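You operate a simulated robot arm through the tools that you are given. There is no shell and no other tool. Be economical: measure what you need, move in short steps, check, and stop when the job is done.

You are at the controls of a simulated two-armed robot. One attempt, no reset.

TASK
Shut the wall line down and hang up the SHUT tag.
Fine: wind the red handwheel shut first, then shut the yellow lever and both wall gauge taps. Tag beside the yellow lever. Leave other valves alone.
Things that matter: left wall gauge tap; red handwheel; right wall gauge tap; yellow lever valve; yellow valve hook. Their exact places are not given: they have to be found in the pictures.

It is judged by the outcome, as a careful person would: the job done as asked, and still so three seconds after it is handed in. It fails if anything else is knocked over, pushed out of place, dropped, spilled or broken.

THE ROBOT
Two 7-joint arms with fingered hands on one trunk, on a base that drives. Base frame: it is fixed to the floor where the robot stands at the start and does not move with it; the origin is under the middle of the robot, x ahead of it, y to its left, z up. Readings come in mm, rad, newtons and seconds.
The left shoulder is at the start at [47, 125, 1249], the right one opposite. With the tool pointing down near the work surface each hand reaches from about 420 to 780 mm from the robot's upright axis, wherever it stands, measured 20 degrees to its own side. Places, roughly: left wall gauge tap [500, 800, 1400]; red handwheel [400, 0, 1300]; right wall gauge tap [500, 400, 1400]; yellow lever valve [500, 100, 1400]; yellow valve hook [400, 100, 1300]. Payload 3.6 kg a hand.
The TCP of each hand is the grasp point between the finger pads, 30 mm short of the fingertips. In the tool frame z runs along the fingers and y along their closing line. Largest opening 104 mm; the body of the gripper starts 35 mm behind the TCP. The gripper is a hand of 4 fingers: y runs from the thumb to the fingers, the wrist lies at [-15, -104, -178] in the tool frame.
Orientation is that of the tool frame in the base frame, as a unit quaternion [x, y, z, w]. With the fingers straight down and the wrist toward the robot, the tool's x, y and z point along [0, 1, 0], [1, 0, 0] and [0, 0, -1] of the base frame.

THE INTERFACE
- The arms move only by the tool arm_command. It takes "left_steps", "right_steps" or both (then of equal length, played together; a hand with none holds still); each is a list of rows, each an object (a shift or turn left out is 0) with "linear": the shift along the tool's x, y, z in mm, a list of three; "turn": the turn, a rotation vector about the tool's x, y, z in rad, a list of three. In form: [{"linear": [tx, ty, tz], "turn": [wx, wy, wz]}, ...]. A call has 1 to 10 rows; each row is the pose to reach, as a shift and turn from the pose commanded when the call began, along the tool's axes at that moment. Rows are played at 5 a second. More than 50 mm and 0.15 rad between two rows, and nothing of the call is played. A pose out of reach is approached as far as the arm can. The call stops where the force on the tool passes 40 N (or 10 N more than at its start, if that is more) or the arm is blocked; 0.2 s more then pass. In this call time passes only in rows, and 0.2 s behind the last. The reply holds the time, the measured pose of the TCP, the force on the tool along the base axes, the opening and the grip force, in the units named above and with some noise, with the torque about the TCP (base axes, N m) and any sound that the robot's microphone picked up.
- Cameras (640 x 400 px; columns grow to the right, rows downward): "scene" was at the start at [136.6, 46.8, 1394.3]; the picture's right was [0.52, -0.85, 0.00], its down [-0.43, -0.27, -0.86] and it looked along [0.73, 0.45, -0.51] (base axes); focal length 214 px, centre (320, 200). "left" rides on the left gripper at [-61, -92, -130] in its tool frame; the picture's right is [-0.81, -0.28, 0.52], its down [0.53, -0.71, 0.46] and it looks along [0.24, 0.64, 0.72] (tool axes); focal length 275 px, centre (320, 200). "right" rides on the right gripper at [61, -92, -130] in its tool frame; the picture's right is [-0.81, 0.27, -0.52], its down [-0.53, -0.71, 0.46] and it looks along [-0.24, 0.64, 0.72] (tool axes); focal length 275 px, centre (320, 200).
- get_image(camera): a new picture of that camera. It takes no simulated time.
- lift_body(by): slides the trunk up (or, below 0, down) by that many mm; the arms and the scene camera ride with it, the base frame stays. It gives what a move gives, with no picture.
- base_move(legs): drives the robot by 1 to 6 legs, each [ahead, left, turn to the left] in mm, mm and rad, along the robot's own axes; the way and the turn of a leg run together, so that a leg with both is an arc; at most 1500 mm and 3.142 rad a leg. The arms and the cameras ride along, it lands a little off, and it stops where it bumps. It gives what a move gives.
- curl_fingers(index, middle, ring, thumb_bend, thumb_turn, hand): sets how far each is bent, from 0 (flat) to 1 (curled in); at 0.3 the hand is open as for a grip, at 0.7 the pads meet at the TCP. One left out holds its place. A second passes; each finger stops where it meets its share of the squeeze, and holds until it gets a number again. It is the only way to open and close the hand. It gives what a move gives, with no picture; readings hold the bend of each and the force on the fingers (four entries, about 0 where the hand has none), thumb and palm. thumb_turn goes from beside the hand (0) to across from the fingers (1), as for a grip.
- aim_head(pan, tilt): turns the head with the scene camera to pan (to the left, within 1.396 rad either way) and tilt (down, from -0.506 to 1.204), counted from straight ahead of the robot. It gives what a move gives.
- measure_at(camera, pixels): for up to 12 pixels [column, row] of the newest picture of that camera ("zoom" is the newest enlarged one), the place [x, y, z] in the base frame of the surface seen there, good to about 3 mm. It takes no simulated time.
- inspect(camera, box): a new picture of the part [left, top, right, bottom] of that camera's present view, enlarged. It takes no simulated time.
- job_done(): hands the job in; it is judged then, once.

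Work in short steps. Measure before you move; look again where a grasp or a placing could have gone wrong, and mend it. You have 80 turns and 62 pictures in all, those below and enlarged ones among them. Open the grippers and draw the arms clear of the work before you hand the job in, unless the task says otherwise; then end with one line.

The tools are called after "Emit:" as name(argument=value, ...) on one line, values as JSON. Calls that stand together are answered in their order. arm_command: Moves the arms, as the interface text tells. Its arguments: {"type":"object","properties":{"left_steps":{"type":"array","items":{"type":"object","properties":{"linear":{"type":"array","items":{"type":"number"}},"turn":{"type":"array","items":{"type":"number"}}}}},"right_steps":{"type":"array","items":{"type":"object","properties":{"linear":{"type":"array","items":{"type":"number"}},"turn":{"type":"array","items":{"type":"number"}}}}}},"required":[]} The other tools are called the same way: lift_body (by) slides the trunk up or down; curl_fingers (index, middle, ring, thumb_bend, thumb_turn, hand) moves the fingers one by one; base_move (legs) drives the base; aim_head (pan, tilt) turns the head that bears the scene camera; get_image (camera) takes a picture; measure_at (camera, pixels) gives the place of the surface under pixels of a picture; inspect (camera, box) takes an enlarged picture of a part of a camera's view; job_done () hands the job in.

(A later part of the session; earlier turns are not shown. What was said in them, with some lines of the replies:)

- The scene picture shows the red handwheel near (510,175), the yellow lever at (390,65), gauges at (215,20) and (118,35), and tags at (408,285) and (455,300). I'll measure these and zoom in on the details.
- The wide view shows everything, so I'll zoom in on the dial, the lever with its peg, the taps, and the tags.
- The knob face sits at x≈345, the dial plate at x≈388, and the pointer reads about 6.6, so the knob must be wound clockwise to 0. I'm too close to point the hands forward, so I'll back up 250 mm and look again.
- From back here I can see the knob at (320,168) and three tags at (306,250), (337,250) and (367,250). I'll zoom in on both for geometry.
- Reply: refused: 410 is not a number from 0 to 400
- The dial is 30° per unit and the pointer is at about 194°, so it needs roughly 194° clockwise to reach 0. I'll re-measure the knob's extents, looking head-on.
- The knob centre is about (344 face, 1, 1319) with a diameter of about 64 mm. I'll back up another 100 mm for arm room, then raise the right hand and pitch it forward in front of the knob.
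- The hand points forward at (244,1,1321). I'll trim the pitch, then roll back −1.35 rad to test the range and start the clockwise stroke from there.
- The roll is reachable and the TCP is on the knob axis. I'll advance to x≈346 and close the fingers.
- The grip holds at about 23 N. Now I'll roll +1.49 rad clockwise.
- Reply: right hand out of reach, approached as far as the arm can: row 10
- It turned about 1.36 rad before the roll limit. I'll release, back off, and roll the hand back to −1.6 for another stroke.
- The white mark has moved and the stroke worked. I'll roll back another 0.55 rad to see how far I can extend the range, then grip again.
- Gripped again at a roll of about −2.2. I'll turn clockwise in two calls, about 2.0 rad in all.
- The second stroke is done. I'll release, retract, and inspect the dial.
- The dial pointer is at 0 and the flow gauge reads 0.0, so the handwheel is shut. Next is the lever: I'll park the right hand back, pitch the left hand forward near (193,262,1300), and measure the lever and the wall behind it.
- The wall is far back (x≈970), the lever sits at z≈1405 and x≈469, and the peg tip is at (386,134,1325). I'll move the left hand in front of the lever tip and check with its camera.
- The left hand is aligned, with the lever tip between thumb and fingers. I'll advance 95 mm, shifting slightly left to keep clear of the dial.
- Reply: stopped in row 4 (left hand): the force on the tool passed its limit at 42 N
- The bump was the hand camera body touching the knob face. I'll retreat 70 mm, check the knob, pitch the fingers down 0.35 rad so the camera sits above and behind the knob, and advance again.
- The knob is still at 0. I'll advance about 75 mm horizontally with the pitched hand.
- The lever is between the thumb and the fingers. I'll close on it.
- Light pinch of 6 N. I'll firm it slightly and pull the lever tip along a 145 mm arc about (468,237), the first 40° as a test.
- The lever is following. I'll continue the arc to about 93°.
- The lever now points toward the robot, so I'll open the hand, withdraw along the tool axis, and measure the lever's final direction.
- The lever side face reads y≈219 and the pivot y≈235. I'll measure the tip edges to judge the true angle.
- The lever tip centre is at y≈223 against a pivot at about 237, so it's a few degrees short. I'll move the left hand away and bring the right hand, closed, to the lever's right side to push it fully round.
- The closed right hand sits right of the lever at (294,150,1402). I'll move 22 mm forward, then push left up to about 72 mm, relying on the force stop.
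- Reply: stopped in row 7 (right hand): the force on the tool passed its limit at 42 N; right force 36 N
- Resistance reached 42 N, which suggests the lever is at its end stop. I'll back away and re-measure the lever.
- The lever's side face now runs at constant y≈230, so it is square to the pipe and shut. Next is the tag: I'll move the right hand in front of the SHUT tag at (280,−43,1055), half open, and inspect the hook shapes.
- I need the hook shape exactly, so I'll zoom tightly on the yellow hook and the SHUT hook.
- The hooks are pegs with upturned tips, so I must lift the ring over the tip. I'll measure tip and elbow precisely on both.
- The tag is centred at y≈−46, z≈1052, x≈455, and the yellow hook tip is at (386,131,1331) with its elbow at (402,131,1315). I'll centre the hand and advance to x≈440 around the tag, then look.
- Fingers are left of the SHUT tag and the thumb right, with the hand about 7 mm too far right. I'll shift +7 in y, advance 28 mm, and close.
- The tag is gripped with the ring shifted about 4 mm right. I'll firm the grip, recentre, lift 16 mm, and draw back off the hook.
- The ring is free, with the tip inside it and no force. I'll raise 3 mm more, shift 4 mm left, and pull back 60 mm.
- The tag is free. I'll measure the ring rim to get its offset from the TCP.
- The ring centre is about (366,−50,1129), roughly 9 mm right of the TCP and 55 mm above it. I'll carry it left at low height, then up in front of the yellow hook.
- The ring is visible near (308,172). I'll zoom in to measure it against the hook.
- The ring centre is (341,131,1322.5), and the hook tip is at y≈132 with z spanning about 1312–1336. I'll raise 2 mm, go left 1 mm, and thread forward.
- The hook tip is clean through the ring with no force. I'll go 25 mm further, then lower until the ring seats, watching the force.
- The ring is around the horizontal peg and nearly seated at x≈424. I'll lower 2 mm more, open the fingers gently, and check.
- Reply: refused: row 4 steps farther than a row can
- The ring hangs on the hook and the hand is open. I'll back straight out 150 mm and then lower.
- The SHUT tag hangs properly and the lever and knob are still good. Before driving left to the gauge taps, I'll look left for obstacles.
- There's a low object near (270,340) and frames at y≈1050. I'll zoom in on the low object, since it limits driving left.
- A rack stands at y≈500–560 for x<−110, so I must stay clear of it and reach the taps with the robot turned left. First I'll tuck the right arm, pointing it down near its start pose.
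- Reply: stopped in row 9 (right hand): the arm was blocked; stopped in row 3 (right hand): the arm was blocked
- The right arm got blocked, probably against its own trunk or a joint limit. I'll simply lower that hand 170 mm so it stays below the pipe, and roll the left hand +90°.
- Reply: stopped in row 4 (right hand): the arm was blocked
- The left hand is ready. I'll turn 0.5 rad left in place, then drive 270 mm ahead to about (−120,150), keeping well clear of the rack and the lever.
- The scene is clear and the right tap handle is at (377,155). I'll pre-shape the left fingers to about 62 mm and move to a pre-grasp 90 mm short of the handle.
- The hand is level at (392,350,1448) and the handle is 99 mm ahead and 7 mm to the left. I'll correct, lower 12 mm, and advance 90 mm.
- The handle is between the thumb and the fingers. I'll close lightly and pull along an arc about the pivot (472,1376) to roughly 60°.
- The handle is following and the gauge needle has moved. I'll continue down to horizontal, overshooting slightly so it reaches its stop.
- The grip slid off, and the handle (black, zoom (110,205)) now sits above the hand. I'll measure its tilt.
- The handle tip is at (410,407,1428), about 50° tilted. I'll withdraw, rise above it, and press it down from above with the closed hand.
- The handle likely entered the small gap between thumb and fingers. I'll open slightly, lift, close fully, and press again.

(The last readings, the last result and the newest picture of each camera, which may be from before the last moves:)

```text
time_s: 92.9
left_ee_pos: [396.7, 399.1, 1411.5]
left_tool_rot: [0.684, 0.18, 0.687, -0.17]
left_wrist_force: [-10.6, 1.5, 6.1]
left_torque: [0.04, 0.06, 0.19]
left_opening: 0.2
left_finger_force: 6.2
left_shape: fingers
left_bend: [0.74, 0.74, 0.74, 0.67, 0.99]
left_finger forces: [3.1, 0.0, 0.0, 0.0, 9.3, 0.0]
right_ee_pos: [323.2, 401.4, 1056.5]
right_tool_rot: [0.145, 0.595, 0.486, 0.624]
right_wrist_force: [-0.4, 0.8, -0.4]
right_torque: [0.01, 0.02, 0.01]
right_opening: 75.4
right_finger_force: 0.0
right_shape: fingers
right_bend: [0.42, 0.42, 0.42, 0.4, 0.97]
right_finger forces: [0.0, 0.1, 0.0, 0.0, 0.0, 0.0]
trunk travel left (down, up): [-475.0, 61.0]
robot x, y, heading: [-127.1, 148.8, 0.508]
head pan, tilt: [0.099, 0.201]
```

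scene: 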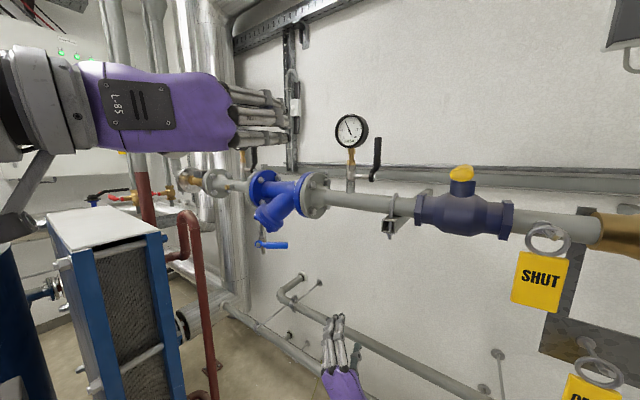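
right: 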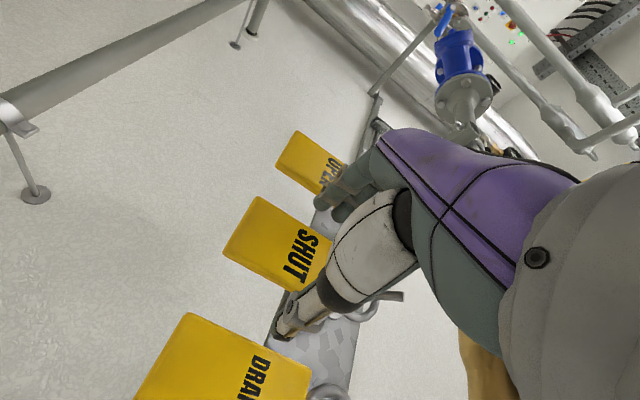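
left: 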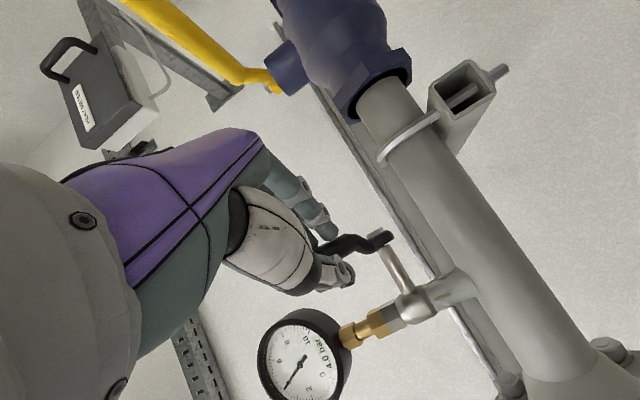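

There's now real contact (force −10.6, 1.5, 6.1 N). I'll keep pressing down until the stop.

Emit:
arm_command(left_steps=[{"linear": [-8, 0, 0]}, {"linear": [-16, 0, 0]}, {"linear": [-24, 0, 0]}, {"linear": [-32, 0, 0]}])

Emit:
get_image(camera="left")

```text
time_s: 93.8
left_ee_pos: [398.1, 400.0, 1398.4]
left_tool_rot: [0.673, 0.181, 0.697, -0.17]
left_wrist_force: [0.1, -0.1, 16.0]
left_torque: [0.19, -0.09, -0.02]
left_opening: 0.2
left_finger_force: 8.9
left_shape: fingers
left_bend: [0.74, 0.74, 0.74, 0.67, 1.0]
left_finger forces: [11.6, 0.1, 0.0, 0.0, 5.9, 0.0]
right_ee_pos: [325.0, 400.1, 1057.2]
right_tool_rot: [0.145, 0.596, 0.486, 0.623]
right_wrist_force: [0.0, -0.1, -0.3]
right_torque: [-0.01, 0.01, 0.01]
right_opening: 75.1
right_finger_force: 0.0
right_shape: fingers
right_bend: [0.42, 0.42, 0.42, 0.4, 0.97]
right_finger forces: [0.0, 0.0, 0.0, 0.0, 0.0, 0.0]
trunk travel left (down, up): [-475.0, 61.0]
robot x, y, heading: [-124.4, 150.2, 0.512]
head pan, tilt: [0.099, 0.201]
stopped in row 4 (left hand): the force on the tool passed its limit at 44 N (the readings are from after the stop); the commanded pose is now the measured one
```

```text
4 pictures are left
```

left: 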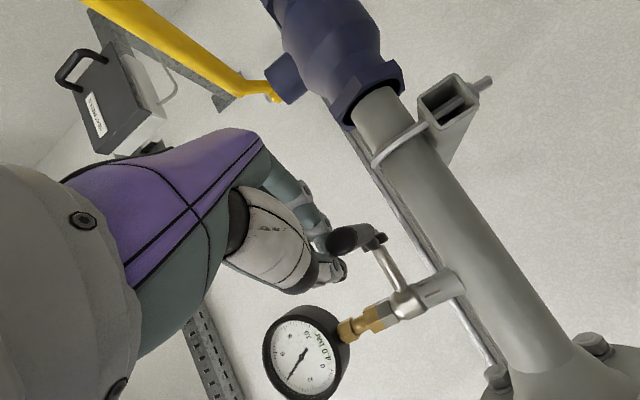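

Blocked at 44 N, which suggests the stop. The handle tip is visible at (340,240), so I'll measure its level.

Emit:
measure_at(camera="left", pixels=[[335, 240], [345, 238], [355, 238], [365, 235], [375, 238], [340, 230], [350, 230], [380, 240], [332, 245], [390, 265]])

```text
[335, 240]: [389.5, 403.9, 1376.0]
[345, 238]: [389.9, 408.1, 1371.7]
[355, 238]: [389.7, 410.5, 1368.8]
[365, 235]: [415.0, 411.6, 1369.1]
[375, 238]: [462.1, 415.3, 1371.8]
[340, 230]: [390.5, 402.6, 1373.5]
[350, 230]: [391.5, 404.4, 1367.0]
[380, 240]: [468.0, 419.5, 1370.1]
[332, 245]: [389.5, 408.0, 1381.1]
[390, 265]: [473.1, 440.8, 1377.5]
```

The handle lies horizontal (end face centre z≈1375, pivot z≈1375), so the right tap is shut. I'll withdraw, and measure the blue drain handle seen in the last scene view for clearance.

Emit:
measure_at(camera="scene", pixels=[[270, 245], [285, 245], [260, 235], [268, 215], [262, 180], [312, 195], [210, 300], [225, 210], [115, 280], [252, 158], [345, 370], [120, 240]])

Emit:
arm_command(left_steps=[{"linear": [10, 0, -30]}, {"linear": [25, 0, -70]}, {"linear": [35, 0, -110]}, {"linear": [40, 0, -150]}])

```text
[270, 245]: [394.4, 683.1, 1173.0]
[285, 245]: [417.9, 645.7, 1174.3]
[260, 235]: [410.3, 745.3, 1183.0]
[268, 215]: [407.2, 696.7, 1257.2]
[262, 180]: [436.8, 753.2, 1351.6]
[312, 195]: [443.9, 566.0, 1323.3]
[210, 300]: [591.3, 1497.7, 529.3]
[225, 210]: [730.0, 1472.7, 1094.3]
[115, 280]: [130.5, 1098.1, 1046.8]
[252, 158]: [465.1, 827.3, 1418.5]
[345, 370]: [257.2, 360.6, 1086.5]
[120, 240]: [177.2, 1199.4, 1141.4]
```

```text
time_s: 94.8
left_ee_pos: [269.6, 325.3, 1435.5]
left_tool_rot: [0.677, 0.182, 0.693, -0.17]
left_wrist_force: [0.1, -0.4, -0.3]
left_torque: [0.05, -0.04, 0.0]
left_opening: 0.3
left_finger_force: 0.1
left_shape: fingers
left_bend: [0.74, 0.74, 0.74, 0.68, 0.98]
left_finger forces: [0.1, 0.0, 0.0, 0.0, 0.0, 0.0]
right_ee_pos: [326.6, 400.3, 1056.2]
right_tool_rot: [0.145, 0.595, 0.486, 0.623]
right_wrist_force: [0.2, 0.4, -0.1]
right_torque: [0.02, 0.03, 0.03]
right_opening: 75.1
right_finger_force: 0.1
right_shape: fingers
right_bend: [0.42, 0.42, 0.42, 0.4, 0.97]
right_finger forces: [0.1, 0.0, 0.0, 0.0, 0.0, 0.0]
trunk travel left (down, up): [-475.0, 61.0]
robot x, y, heading: [-120.6, 151.6, 0.513]
head pan, tilt: [0.099, 0.201]
```

The drain handle is at (394–418, 645–745, 1174), which the right hand will clear. I'll turn 0.307 left and slide to about (20,190) to reach the left tap.

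Emit:
base_move(legs=[[0, 0, 0.307], [126, -76, 0]])

Emit:
curl_fingers(hand="left", index=0.46, middle=0.46, ring=0.46, thumb_bend=0.46)

```text
time_s: 97.1
left_ee_pos: [341.1, 479.0, 1434.7]
left_tool_rot: [0.641, 0.283, 0.659, -0.273]
left_wrist_force: [-0.6, 0.6, 0.0]
left_torque: [0.01, -0.03, 0.01]
left_opening: 0.1
left_finger_force: 0.1
left_shape: fingers
left_bend: [0.74, 0.74, 0.74, 0.68, 0.98]
left_finger forces: [0.0, 0.1, 0.1, 0.0, 0.0, 0.0]
right_ee_pos: [370.1, 567.5, 1056.4]
right_tool_rot: [0.053, 0.611, 0.575, 0.541]
right_wrist_force: [-0.2, 0.3, -0.1]
right_torque: [-0.01, -0.04, 0.03]
right_opening: 75.2
right_finger_force: 0.0
right_shape: fingers
right_bend: [0.42, 0.42, 0.42, 0.4, 0.97]
right_finger forces: [0.0, 0.0, 0.1, 0.0, 0.0, 0.0]
trunk travel left (down, up): [-475.0, 61.0]
robot x, y, heading: [17.3, 191.2, 0.817]
head pan, tilt: [0.099, 0.201]
```

```text
time_s: 98.1
left_ee_pos: [339.7, 479.1, 1433.9]
left_tool_rot: [0.641, 0.283, 0.658, -0.274]
left_wrist_force: [-0.4, 0.6, 0.6]
left_torque: [-0.01, 0.02, 0.03]
left_opening: 62.2
left_finger_force: 0.0
left_shape: fingers
left_bend: [0.46, 0.46, 0.46, 0.46, 0.98]
left_finger forces: [0.0, 0.0, 0.0, 0.1, 0.0, 0.0]
right_ee_pos: [370.7, 566.7, 1057.2]
right_tool_rot: [0.054, 0.61, 0.575, 0.542]
right_wrist_force: [0.3, 0.2, 1.1]
right_torque: [-0.03, 0.02, 0.01]
right_opening: 75.1
right_finger_force: 0.0
right_shape: fingers
right_bend: [0.42, 0.42, 0.42, 0.4, 0.97]
right_finger forces: [0.0, 0.0, 0.1, 0.0, 0.1, 0.0]
trunk travel left (down, up): [-475.0, 61.0]
robot x, y, heading: [18.6, 188.1, 0.818]
head pan, tilt: [0.099, 0.201]
```

Base is at (18,189) with heading 0.817. I'll move the left hand to a pre-grasp 90 mm short of the left tap handle, which should be around (475,826,1436).

Emit:
arm_command(left_steps=[{"linear": [15, -20, 35]}, {"linear": [15, -40, 70]}, {"linear": [15, -60, 105]}, {"linear": [15, -80, 140]}, {"linear": [15, -100, 175]}, {"linear": [15, -120, 210]}, {"linear": [5, -141, 246]}])

Emit:
get_image(camera="left")

```text
time_s: 99.7
left_ee_pos: [408.2, 756.0, 1440.8]
left_tool_rot: [0.641, 0.283, 0.659, -0.274]
left_wrist_force: [-0.2, -0.2, 0.3]
left_torque: [-0.01, 0.03, -0.01]
left_opening: 62.0
left_finger_force: 0.0
left_shape: fingers
left_bend: [0.46, 0.46, 0.46, 0.46, 0.98]
left_finger forces: [0.1, 0.1, 0.0, 0.0, 0.0, 0.1]
right_ee_pos: [370.7, 567.8, 1057.1]
right_tool_rot: [0.052, 0.611, 0.575, 0.541]
right_wrist_force: [0.6, -0.7, 0.2]
right_torque: [0.0, 0.01, -0.01]
right_opening: 75.5
right_finger_force: 0.0
right_shape: fingers
right_bend: [0.42, 0.42, 0.42, 0.4, 0.97]
right_finger forces: [0.0, 0.0, 0.0, 0.1, 0.1, 0.1]
trunk travel left (down, up): [-475.0, 61.0]
robot x, y, heading: [16.5, 193.9, 0.817]
head pan, tilt: [0.099, 0.201]
```

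```text
3 pictures are left
```

left: 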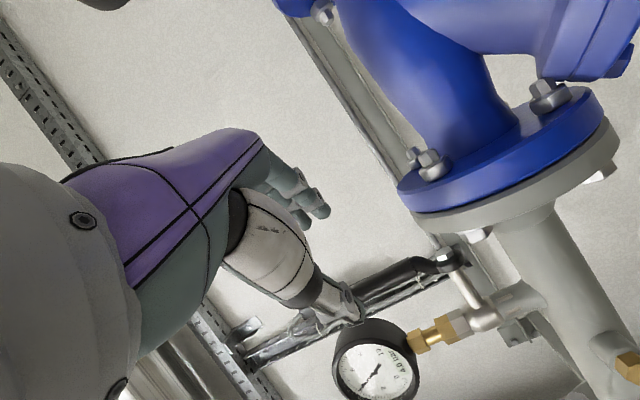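

Emit:
measure_at(camera="left", pixels=[[445, 260], [430, 262], [415, 265], [400, 275], [385, 285], [370, 295], [465, 280], [485, 318], [375, 325], [350, 345], [440, 335]])

```text
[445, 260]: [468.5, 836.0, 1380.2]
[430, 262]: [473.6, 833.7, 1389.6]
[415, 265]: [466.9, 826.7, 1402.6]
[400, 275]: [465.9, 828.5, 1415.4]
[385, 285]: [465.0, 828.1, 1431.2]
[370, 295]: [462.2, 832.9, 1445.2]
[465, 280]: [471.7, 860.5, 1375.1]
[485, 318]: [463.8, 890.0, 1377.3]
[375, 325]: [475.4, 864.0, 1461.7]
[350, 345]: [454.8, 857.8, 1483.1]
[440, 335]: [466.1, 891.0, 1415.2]
```

The handle is 96 mm ahead and nearly centred. I'll advance 88 mm, close, and pull along the arc to about 55°.

Emit:
arm_command(left_steps=[{"linear": [-6, -3, 20]}, {"linear": [-6, -3, 45]}, {"linear": [-6, -3, 70]}, {"linear": [-6, -3, 88]}])

Emit:
curl_fingers(hand="left", index=0.66, middle=0.66, ring=0.66, thumb_bend=0.64)

Emit:
arm_command(left_steps=[{"linear": [-0.5, -5.5, -5.2]}, {"linear": [-2, -11, -10.5]}, {"linear": [-7.9, -21.3, -20.3]}, {"linear": [-17.3, -30.2, -28.7]}, {"linear": [-25.2, -34.9, -33.3]}])

```text
time_s: 100.7
left_ee_pos: [466.8, 818.9, 1436.8]
left_tool_rot: [0.641, 0.283, 0.659, -0.274]
left_wrist_force: [0.6, 0.3, -0.3]
left_torque: [-0.02, -0.03, -0.01]
left_opening: 62.2
left_finger_force: 0.1
left_shape: fingers
left_bend: [0.46, 0.46, 0.46, 0.46, 0.98]
left_finger forces: [0.0, 0.0, 0.0, 0.1, 0.0, 0.0]
right_ee_pos: [370.8, 567.8, 1056.3]
right_tool_rot: [0.054, 0.61, 0.575, 0.543]
right_wrist_force: [-0.3, -0.2, -0.3]
right_torque: [0.01, 0.03, -0.02]
right_opening: 75.4
right_finger_force: 0.0
right_shape: fingers
right_bend: [0.42, 0.42, 0.42, 0.4, 0.97]
right_finger forces: [0.0, 0.0, 0.0, 0.0, 0.0, 0.0]
trunk travel left (down, up): [-475.0, 61.0]
robot x, y, heading: [16.9, 191.8, 0.821]
head pan, tilt: [0.099, 0.201]
```

```text
time_s: 101.7
left_ee_pos: [465.1, 820.1, 1437.0]
left_tool_rot: [0.641, 0.283, 0.659, -0.273]
left_wrist_force: [-0.2, -1.0, 0.6]
left_torque: [0.05, 0.05, -0.02]
left_opening: 17.7
left_finger_force: 2.1
left_shape: fingers
left_bend: [0.65, 0.66, 0.64, 0.62, 0.97]
left_finger forces: [1.2, 0.2, 1.0, 0.0, 2.0, 0.0]
right_ee_pos: [369.8, 566.7, 1057.0]
right_tool_rot: [0.052, 0.611, 0.576, 0.54]
right_wrist_force: [-0.4, 0.3, 0.6]
right_torque: [0.03, 0.01, 0.02]
right_opening: 75.2
right_finger_force: 0.1
right_shape: fingers
right_bend: [0.42, 0.42, 0.42, 0.4, 0.97]
right_finger forces: [0.0, 0.0, 0.0, 0.0, 0.0, 0.0]
trunk travel left (down, up): [-475.0, 61.0]
robot x, y, heading: [13.0, 192.6, 0.822]
head pan, tilt: [0.099, 0.201]
```

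```text
time_s: 102.9
left_ee_pos: [414.9, 817.8, 1414.5]
left_tool_rot: [0.639, 0.283, 0.661, -0.273]
left_wrist_force: [1.7, -1.0, 15.4]
left_torque: [-0.01, -0.8, -0.05]
left_opening: 25.8
left_finger_force: 13.6
left_shape: fingers
left_bend: [0.59, 0.66, 0.66, 0.62, 0.94]
left_finger forces: [21.4, 0.1, 0.1, 0.0, 6.9, 0.0]
right_ee_pos: [368.8, 566.8, 1058.5]
right_tool_rot: [0.052, 0.61, 0.576, 0.541]
right_wrist_force: [-0.1, -0.1, 0.0]
right_torque: [0.01, 0.03, -0.01]
right_opening: 75.1
right_finger_force: 0.0
right_shape: fingers
right_bend: [0.42, 0.42, 0.42, 0.4, 0.97]
right_finger forces: [0.1, 0.1, 0.0, 0.1, 0.1, 0.0]
trunk travel left (down, up): [-475.0, 61.0]
robot x, y, heading: [15.2, 189.6, 0.822]
head pan, tilt: [0.099, 0.201]
```

The handle followed, with the index finger loaded on it. I'll open, withdraw, rise, close the hand, and move above the handle.

Emit:
curl_fingers(hand="left", index=0.42, middle=0.42, ring=0.42, thumb_bend=0.46)

Emit:
arm_command(left_steps=[{"linear": [0, 0, -30]}, {"linear": [0, 0, -60]}, {"linear": [0, 0, -90]}, {"linear": [42, 0, -90]}, {"linear": [85, 0, -90]}])

Emit:
curl_fingers(hand="left", index=0.74, middle=0.74, ring=0.74, thumb_bend=0.7)

Emit:
get_image(camera="left")

```text
time_s: 103.9
left_ee_pos: [417.8, 819.5, 1410.1]
left_tool_rot: [0.641, 0.282, 0.659, -0.274]
left_wrist_force: [0.1, 0.8, -0.3]
left_torque: [0.02, 0.0, -0.02]
left_opening: 67.1
left_finger_force: 0.1
left_shape: fingers
left_bend: [0.42, 0.42, 0.42, 0.46, 0.97]
left_finger forces: [0.0, 0.0, 0.1, 0.1, 0.1, 0.1]
right_ee_pos: [369.4, 567.1, 1056.7]
right_tool_rot: [0.053, 0.611, 0.576, 0.541]
right_wrist_force: [-0.1, -0.2, -0.6]
right_torque: [0.0, -0.01, 0.01]
right_opening: 75.3
right_finger_force: 0.0
right_shape: fingers
right_bend: [0.42, 0.42, 0.42, 0.4, 0.97]
right_finger forces: [0.0, 0.0, 0.0, 0.0, 0.1, 0.0]
trunk travel left (down, up): [-475.0, 61.0]
robot x, y, heading: [19.9, 193.1, 0.817]
head pan, tilt: [0.099, 0.201]
```

```text
time_s: 105.1
left_ee_pos: [352.7, 755.7, 1495.3]
left_tool_rot: [0.642, 0.282, 0.659, -0.274]
left_wrist_force: [-0.2, -0.4, 0.2]
left_torque: [0.0, -0.01, -0.01]
left_opening: 67.2
left_finger_force: 0.0
left_shape: fingers
left_bend: [0.42, 0.42, 0.42, 0.46, 0.97]
left_finger forces: [0.1, 0.0, 0.0, 0.0, 0.0, 0.0]
right_ee_pos: [370.6, 566.7, 1056.4]
right_tool_rot: [0.053, 0.611, 0.576, 0.541]
right_wrist_force: [0.8, -0.3, 0.5]
right_torque: [0.02, 0.03, -0.02]
right_opening: 75.1
right_finger_force: 0.0
right_shape: fingers
right_bend: [0.42, 0.42, 0.42, 0.4, 0.97]
right_finger forces: [0.0, 0.0, 0.0, 0.0, 0.0, 0.1]
trunk travel left (down, up): [-475.0, 61.0]
robot x, y, heading: [18.8, 190.5, 0.823]
head pan, tilt: [0.099, 0.201]
```

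```text
time_s: 106.1
left_ee_pos: [354.0, 756.7, 1494.1]
left_tool_rot: [0.641, 0.283, 0.659, -0.273]
left_wrist_force: [-0.7, 0.2, -0.1]
left_torque: [0.03, 0.0, 0.0]
left_opening: 0.0
left_finger_force: 0.1
left_shape: fingers
left_bend: [0.73, 0.74, 0.74, 0.69, 0.97]
left_finger forces: [0.1, 0.0, 0.0, 0.1, 0.0, 0.1]
right_ee_pos: [371.6, 567.8, 1057.4]
right_tool_rot: [0.054, 0.61, 0.575, 0.542]
right_wrist_force: [0.2, -1.4, -0.2]
right_torque: [0.01, 0.01, -0.02]
right_opening: 75.3
right_finger_force: 0.1
right_shape: fingers
right_bend: [0.42, 0.42, 0.42, 0.4, 0.97]
right_finger forces: [0.0, 0.0, 0.0, 0.0, 0.1, 0.1]
trunk travel left (down, up): [-475.0, 61.0]
robot x, y, heading: [16.4, 192.1, 0.82]
head pan, tilt: [0.099, 0.201]
```

```text
2 pictures are left
```

left: 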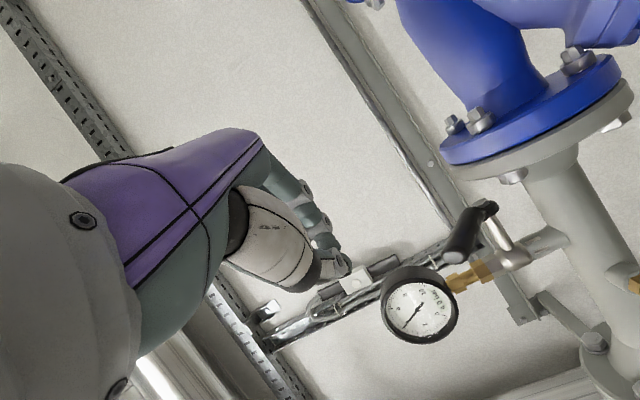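

The handle is now tilted toward the robot near (462,235), so I'll measure its direction before pressing.

Emit:
measure_at(camera="left", pixels=[[450, 255], [455, 245], [462, 235], [470, 222], [480, 212], [490, 206], [447, 248], [425, 275]])

```text
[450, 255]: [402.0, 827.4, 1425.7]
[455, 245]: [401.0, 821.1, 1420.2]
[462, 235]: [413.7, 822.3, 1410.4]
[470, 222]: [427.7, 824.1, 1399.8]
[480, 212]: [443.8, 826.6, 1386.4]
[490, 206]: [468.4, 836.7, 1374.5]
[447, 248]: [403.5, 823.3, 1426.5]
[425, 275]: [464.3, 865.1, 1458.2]
```

The tip is at (401,824,1422), about 57°. I'll move above it at (398,813) and press down to the stop.

Emit:
arm_command(left_steps=[{"linear": [0, -7, 36]}, {"linear": [0, -7, 72]}])

Emit:
arm_command(left_steps=[{"linear": [-18, 0, 0]}, {"linear": [-34, 0, 0]}, {"linear": [-48, 0, 0]}, {"linear": [-60, 0, 0]}, {"linear": [-70, 0, 0]}, {"linear": [-80, 0, 0]}, {"linear": [-90, 0, 0]}, {"linear": [-98, 0, 0]}, {"linear": [-106, 0, 0]}, {"linear": [-114, 0, 0]}])

```text
time_s: 106.7
left_ee_pos: [400.3, 812.5, 1494.9]
left_tool_rot: [0.641, 0.283, 0.659, -0.274]
left_wrist_force: [-0.1, -0.6, 0.6]
left_torque: [0.0, 0.0, 0.02]
left_opening: 0.2
left_finger_force: 0.0
left_shape: fingers
left_bend: [0.74, 0.74, 0.74, 0.69, 0.97]
left_finger forces: [0.0, 0.0, 0.0, 0.0, 0.1, 0.0]
right_ee_pos: [371.2, 567.2, 1057.4]
right_tool_rot: [0.053, 0.611, 0.575, 0.542]
right_wrist_force: [1.0, 0.0, -0.2]
right_torque: [0.03, -0.01, 0.04]
right_opening: 75.1
right_finger_force: 0.0
right_shape: fingers
right_bend: [0.42, 0.42, 0.42, 0.4, 0.97]
right_finger forces: [0.0, 0.1, 0.0, 0.1, 0.0, 0.0]
trunk travel left (down, up): [-475.0, 61.0]
robot x, y, heading: [16.2, 194.8, 0.822]
head pan, tilt: [0.099, 0.201]
```

```text
time_s: 108.9
left_ee_pos: [399.9, 810.1, 1395.7]
left_tool_rot: [0.628, 0.282, 0.671, -0.276]
left_wrist_force: [-0.7, 2.2, 14.8]
left_torque: [0.16, 0.01, 0.0]
left_opening: 0.0
left_finger_force: 8.0
left_shape: fingers
left_bend: [0.74, 0.74, 0.74, 0.67, 1.0]
left_finger forces: [8.3, 0.1, 0.0, 0.0, 7.3, 0.0]
right_ee_pos: [370.4, 567.0, 1057.1]
right_tool_rot: [0.052, 0.61, 0.576, 0.542]
right_wrist_force: [-0.6, -0.2, -0.5]
right_torque: [0.01, 0.0, -0.02]
right_opening: 75.1
right_finger_force: 0.1
right_shape: fingers
right_bend: [0.42, 0.42, 0.42, 0.4, 0.97]
right_finger forces: [0.0, 0.0, 0.1, 0.0, 0.0, 0.0]
trunk travel left (down, up): [-475.0, 61.0]
robot x, y, heading: [19.0, 192.7, 0.816]
head pan, tilt: [0.099, 0.201]
stopped in row 10 (left hand): the force on the tool passed its limit at 43 N (the readings are from after the stop); the commanded pose is now the measured one
```

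It stopped at 43 N at the same height as the right tap's end stop. I'll withdraw, open the hand, and verify.

Emit:
arm_command(left_steps=[{"linear": [15, 0, -20]}, {"linear": [30, 0, -60]}, {"linear": [40, 0, -100]}, {"linear": [50, 0, -140]}])

Emit:
get_image(camera="left")

```text
time_s: 109.9
left_ee_pos: [298.3, 709.8, 1436.1]
left_tool_rot: [0.633, 0.284, 0.666, -0.275]
left_wrist_force: [0.2, -0.3, -0.9]
left_torque: [0.01, -0.02, -0.02]
left_opening: 0.0
left_finger_force: 0.0
left_shape: fingers
left_bend: [0.74, 0.74, 0.74, 0.68, 0.98]
left_finger forces: [0.1, 0.1, 0.0, 0.0, 0.0, 0.0]
right_ee_pos: [371.3, 567.1, 1057.4]
right_tool_rot: [0.052, 0.611, 0.576, 0.541]
right_wrist_force: [0.2, 0.0, -0.5]
right_torque: [0.04, 0.0, 0.0]
right_opening: 75.3
right_finger_force: 0.1
right_shape: fingers
right_bend: [0.42, 0.42, 0.42, 0.4, 0.97]
right_finger forces: [0.1, 0.0, 0.0, 0.0, 0.1, 0.0]
trunk travel left (down, up): [-475.0, 61.0]
robot x, y, heading: [20.7, 193.9, 0.82]
head pan, tilt: [0.099, 0.201]
```

```text
1 pictures are left
```

left: 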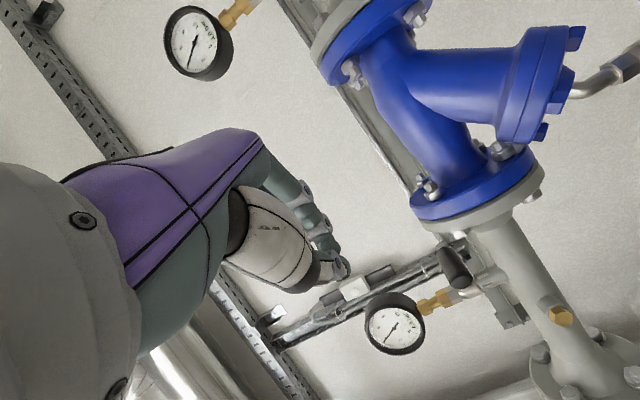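

Emit:
measure_at(camera="left", pixels=[[450, 282], [455, 278], [465, 278], [458, 262], [462, 250], [465, 242], [452, 265], [468, 270], [460, 285]])

```text
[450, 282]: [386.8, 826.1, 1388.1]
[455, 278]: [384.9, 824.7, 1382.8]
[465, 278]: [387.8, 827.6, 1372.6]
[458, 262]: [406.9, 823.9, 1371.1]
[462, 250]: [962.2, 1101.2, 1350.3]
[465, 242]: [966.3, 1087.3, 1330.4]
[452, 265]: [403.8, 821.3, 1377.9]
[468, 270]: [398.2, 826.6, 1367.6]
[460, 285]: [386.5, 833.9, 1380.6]
```

The left handle's end face centres on z≈1379 against a pivot at about 1377, so it is horizontal and shut. I'll open both hands, back the base off along the way I came, and take a last look.

Emit:
base_move(legs=[[-110, 60, 0]])

Emit:
curl_fingers(hand="left", index=0.3, middle=0.3, ring=0.3, thumb_bend=0.3)

Emit:
curl_fingers(hand="right", index=0.3, middle=0.3, ring=0.3, thumb_bend=0.3)

Emit:
aim_head(pan=-0.45, tilt=0.25)

Emit:
get_image(camera="scene")

```text
time_s: 111.2
left_ee_pos: [181.1, 672.0, 1438.0]
left_tool_rot: [0.631, 0.283, 0.667, -0.276]
left_wrist_force: [-0.7, 0.5, 0.1]
left_torque: [0.03, -0.05, 0.0]
left_opening: 0.0
left_finger_force: 0.0
left_shape: fingers
left_bend: [0.74, 0.74, 0.74, 0.68, 0.98]
left_finger forces: [0.0, 0.0, 0.0, 0.1, 0.0, 0.1]
right_ee_pos: [252.1, 527.9, 1056.9]
right_tool_rot: [0.052, 0.61, 0.575, 0.542]
right_wrist_force: [-0.1, 0.9, -0.5]
right_torque: [0.03, 0.02, -0.02]
right_opening: 75.1
right_finger_force: 0.0
right_shape: fingers
right_bend: [0.42, 0.42, 0.42, 0.4, 0.97]
right_finger forces: [0.1, 0.1, 0.0, 0.0, 0.0, 0.0]
trunk travel left (down, up): [-475.0, 61.0]
robot x, y, heading: [-102.7, 150.0, 0.819]
head pan, tilt: [0.099, 0.201]
```

```text
time_s: 112.2
left_ee_pos: [179.9, 671.6, 1437.4]
left_tool_rot: [0.632, 0.282, 0.667, -0.276]
left_wrist_force: [-1.1, -0.5, 0.1]
left_torque: [0.01, 0.02, 0.03]
left_opening: 102.7
left_finger_force: 0.1
left_shape: fingers
left_bend: [0.3, 0.3, 0.3, 0.3, 0.98]
left_finger forces: [0.0, 0.1, 0.0, 0.1, 0.0, 0.1]
right_ee_pos: [251.0, 527.9, 1056.3]
right_tool_rot: [0.053, 0.611, 0.576, 0.541]
right_wrist_force: [0.8, -0.2, 0.3]
right_torque: [0.0, -0.01, -0.01]
right_opening: 74.9
right_finger_force: 0.0
right_shape: fingers
right_bend: [0.42, 0.42, 0.42, 0.4, 0.97]
right_finger forces: [0.1, 0.1, 0.0, 0.0, 0.1, 0.1]
trunk travel left (down, up): [-475.0, 61.0]
robot x, y, heading: [-97.9, 149.7, 0.822]
head pan, tilt: [0.099, 0.201]
```

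```text
time_s: 113.2
left_ee_pos: [182.4, 672.3, 1437.3]
left_tool_rot: [0.632, 0.283, 0.667, -0.276]
left_wrist_force: [-0.6, 0.1, -1.0]
left_torque: [0.0, 0.01, -0.01]
left_opening: 102.9
left_finger_force: 0.1
left_shape: fingers
left_bend: [0.3, 0.3, 0.3, 0.3, 0.98]
left_finger forces: [0.1, 0.0, 0.1, 0.1, 0.0, 0.0]
right_ee_pos: [251.2, 528.1, 1058.5]
right_tool_rot: [0.053, 0.611, 0.576, 0.541]
right_wrist_force: [0.0, 0.0, 0.4]
right_torque: [-0.01, 0.01, 0.04]
right_opening: 102.7
right_finger_force: 0.0
right_shape: fingers
right_bend: [0.3, 0.3, 0.3, 0.3, 0.97]
right_finger forces: [0.0, 0.0, 0.0, 0.0, 0.0, 0.0]
trunk travel left (down, up): [-475.0, 61.0]
robot x, y, heading: [-102.5, 150.7, 0.818]
head pan, tilt: [0.099, 0.201]
```

```text
time_s: 114.2
left_ee_pos: [181.0, 672.0, 1437.9]
left_tool_rot: [0.632, 0.283, 0.667, -0.276]
left_wrist_force: [-0.1, -0.6, 0.2]
left_torque: [0.03, 0.01, 0.01]
left_opening: 102.7
left_finger_force: 0.2
left_shape: fingers
left_bend: [0.3, 0.3, 0.3, 0.3, 0.98]
left_finger forces: [0.1, 0.1, 0.0, 0.1, 0.1, 0.0]
right_ee_pos: [251.8, 528.8, 1057.4]
right_tool_rot: [0.053, 0.611, 0.576, 0.541]
right_wrist_force: [0.7, 0.5, 0.8]
right_torque: [0.01, -0.04, -0.02]
right_opening: 102.7
right_finger_force: 0.1
right_shape: fingers
right_bend: [0.3, 0.3, 0.3, 0.3, 0.97]
right_finger forces: [0.0, 0.0, 0.1, 0.0, 0.0, 0.0]
trunk travel left (down, up): [-475.0, 61.0]
robot x, y, heading: [-103.2, 150.3, 0.825]
head pan, tilt: [-0.45, 0.25]
```

```text
0 pictures are left
```

scene: 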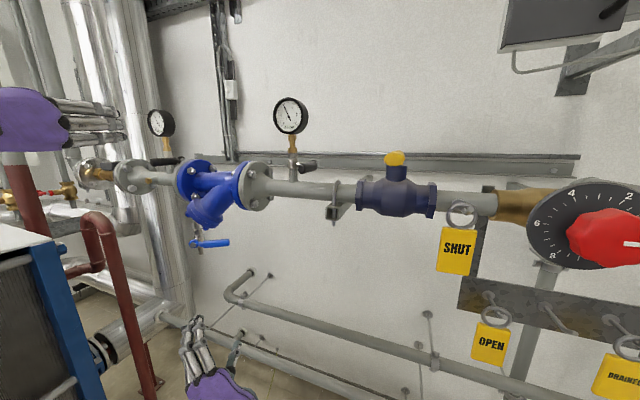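

The last view shows both tap handles horizontal at (165,160) and (307,166), the lever square to the pipe, the SHUT tag on its hook and the handwheel at 0. Both hands are open and clear, so I'll hand the job in.

Emit:
job_done()

```text
The job is handed in.
```

The wall line is shut down: the red handwheel was wound to 0 first, then the yellow lever and both wall gauge taps were shut. The SHUT tag hangs on the hook beside the yellow lever, and no other valve was moved. While lining up on the lever, the left hand's camera bumped the handwheel once, but it still read 0 afterwards.
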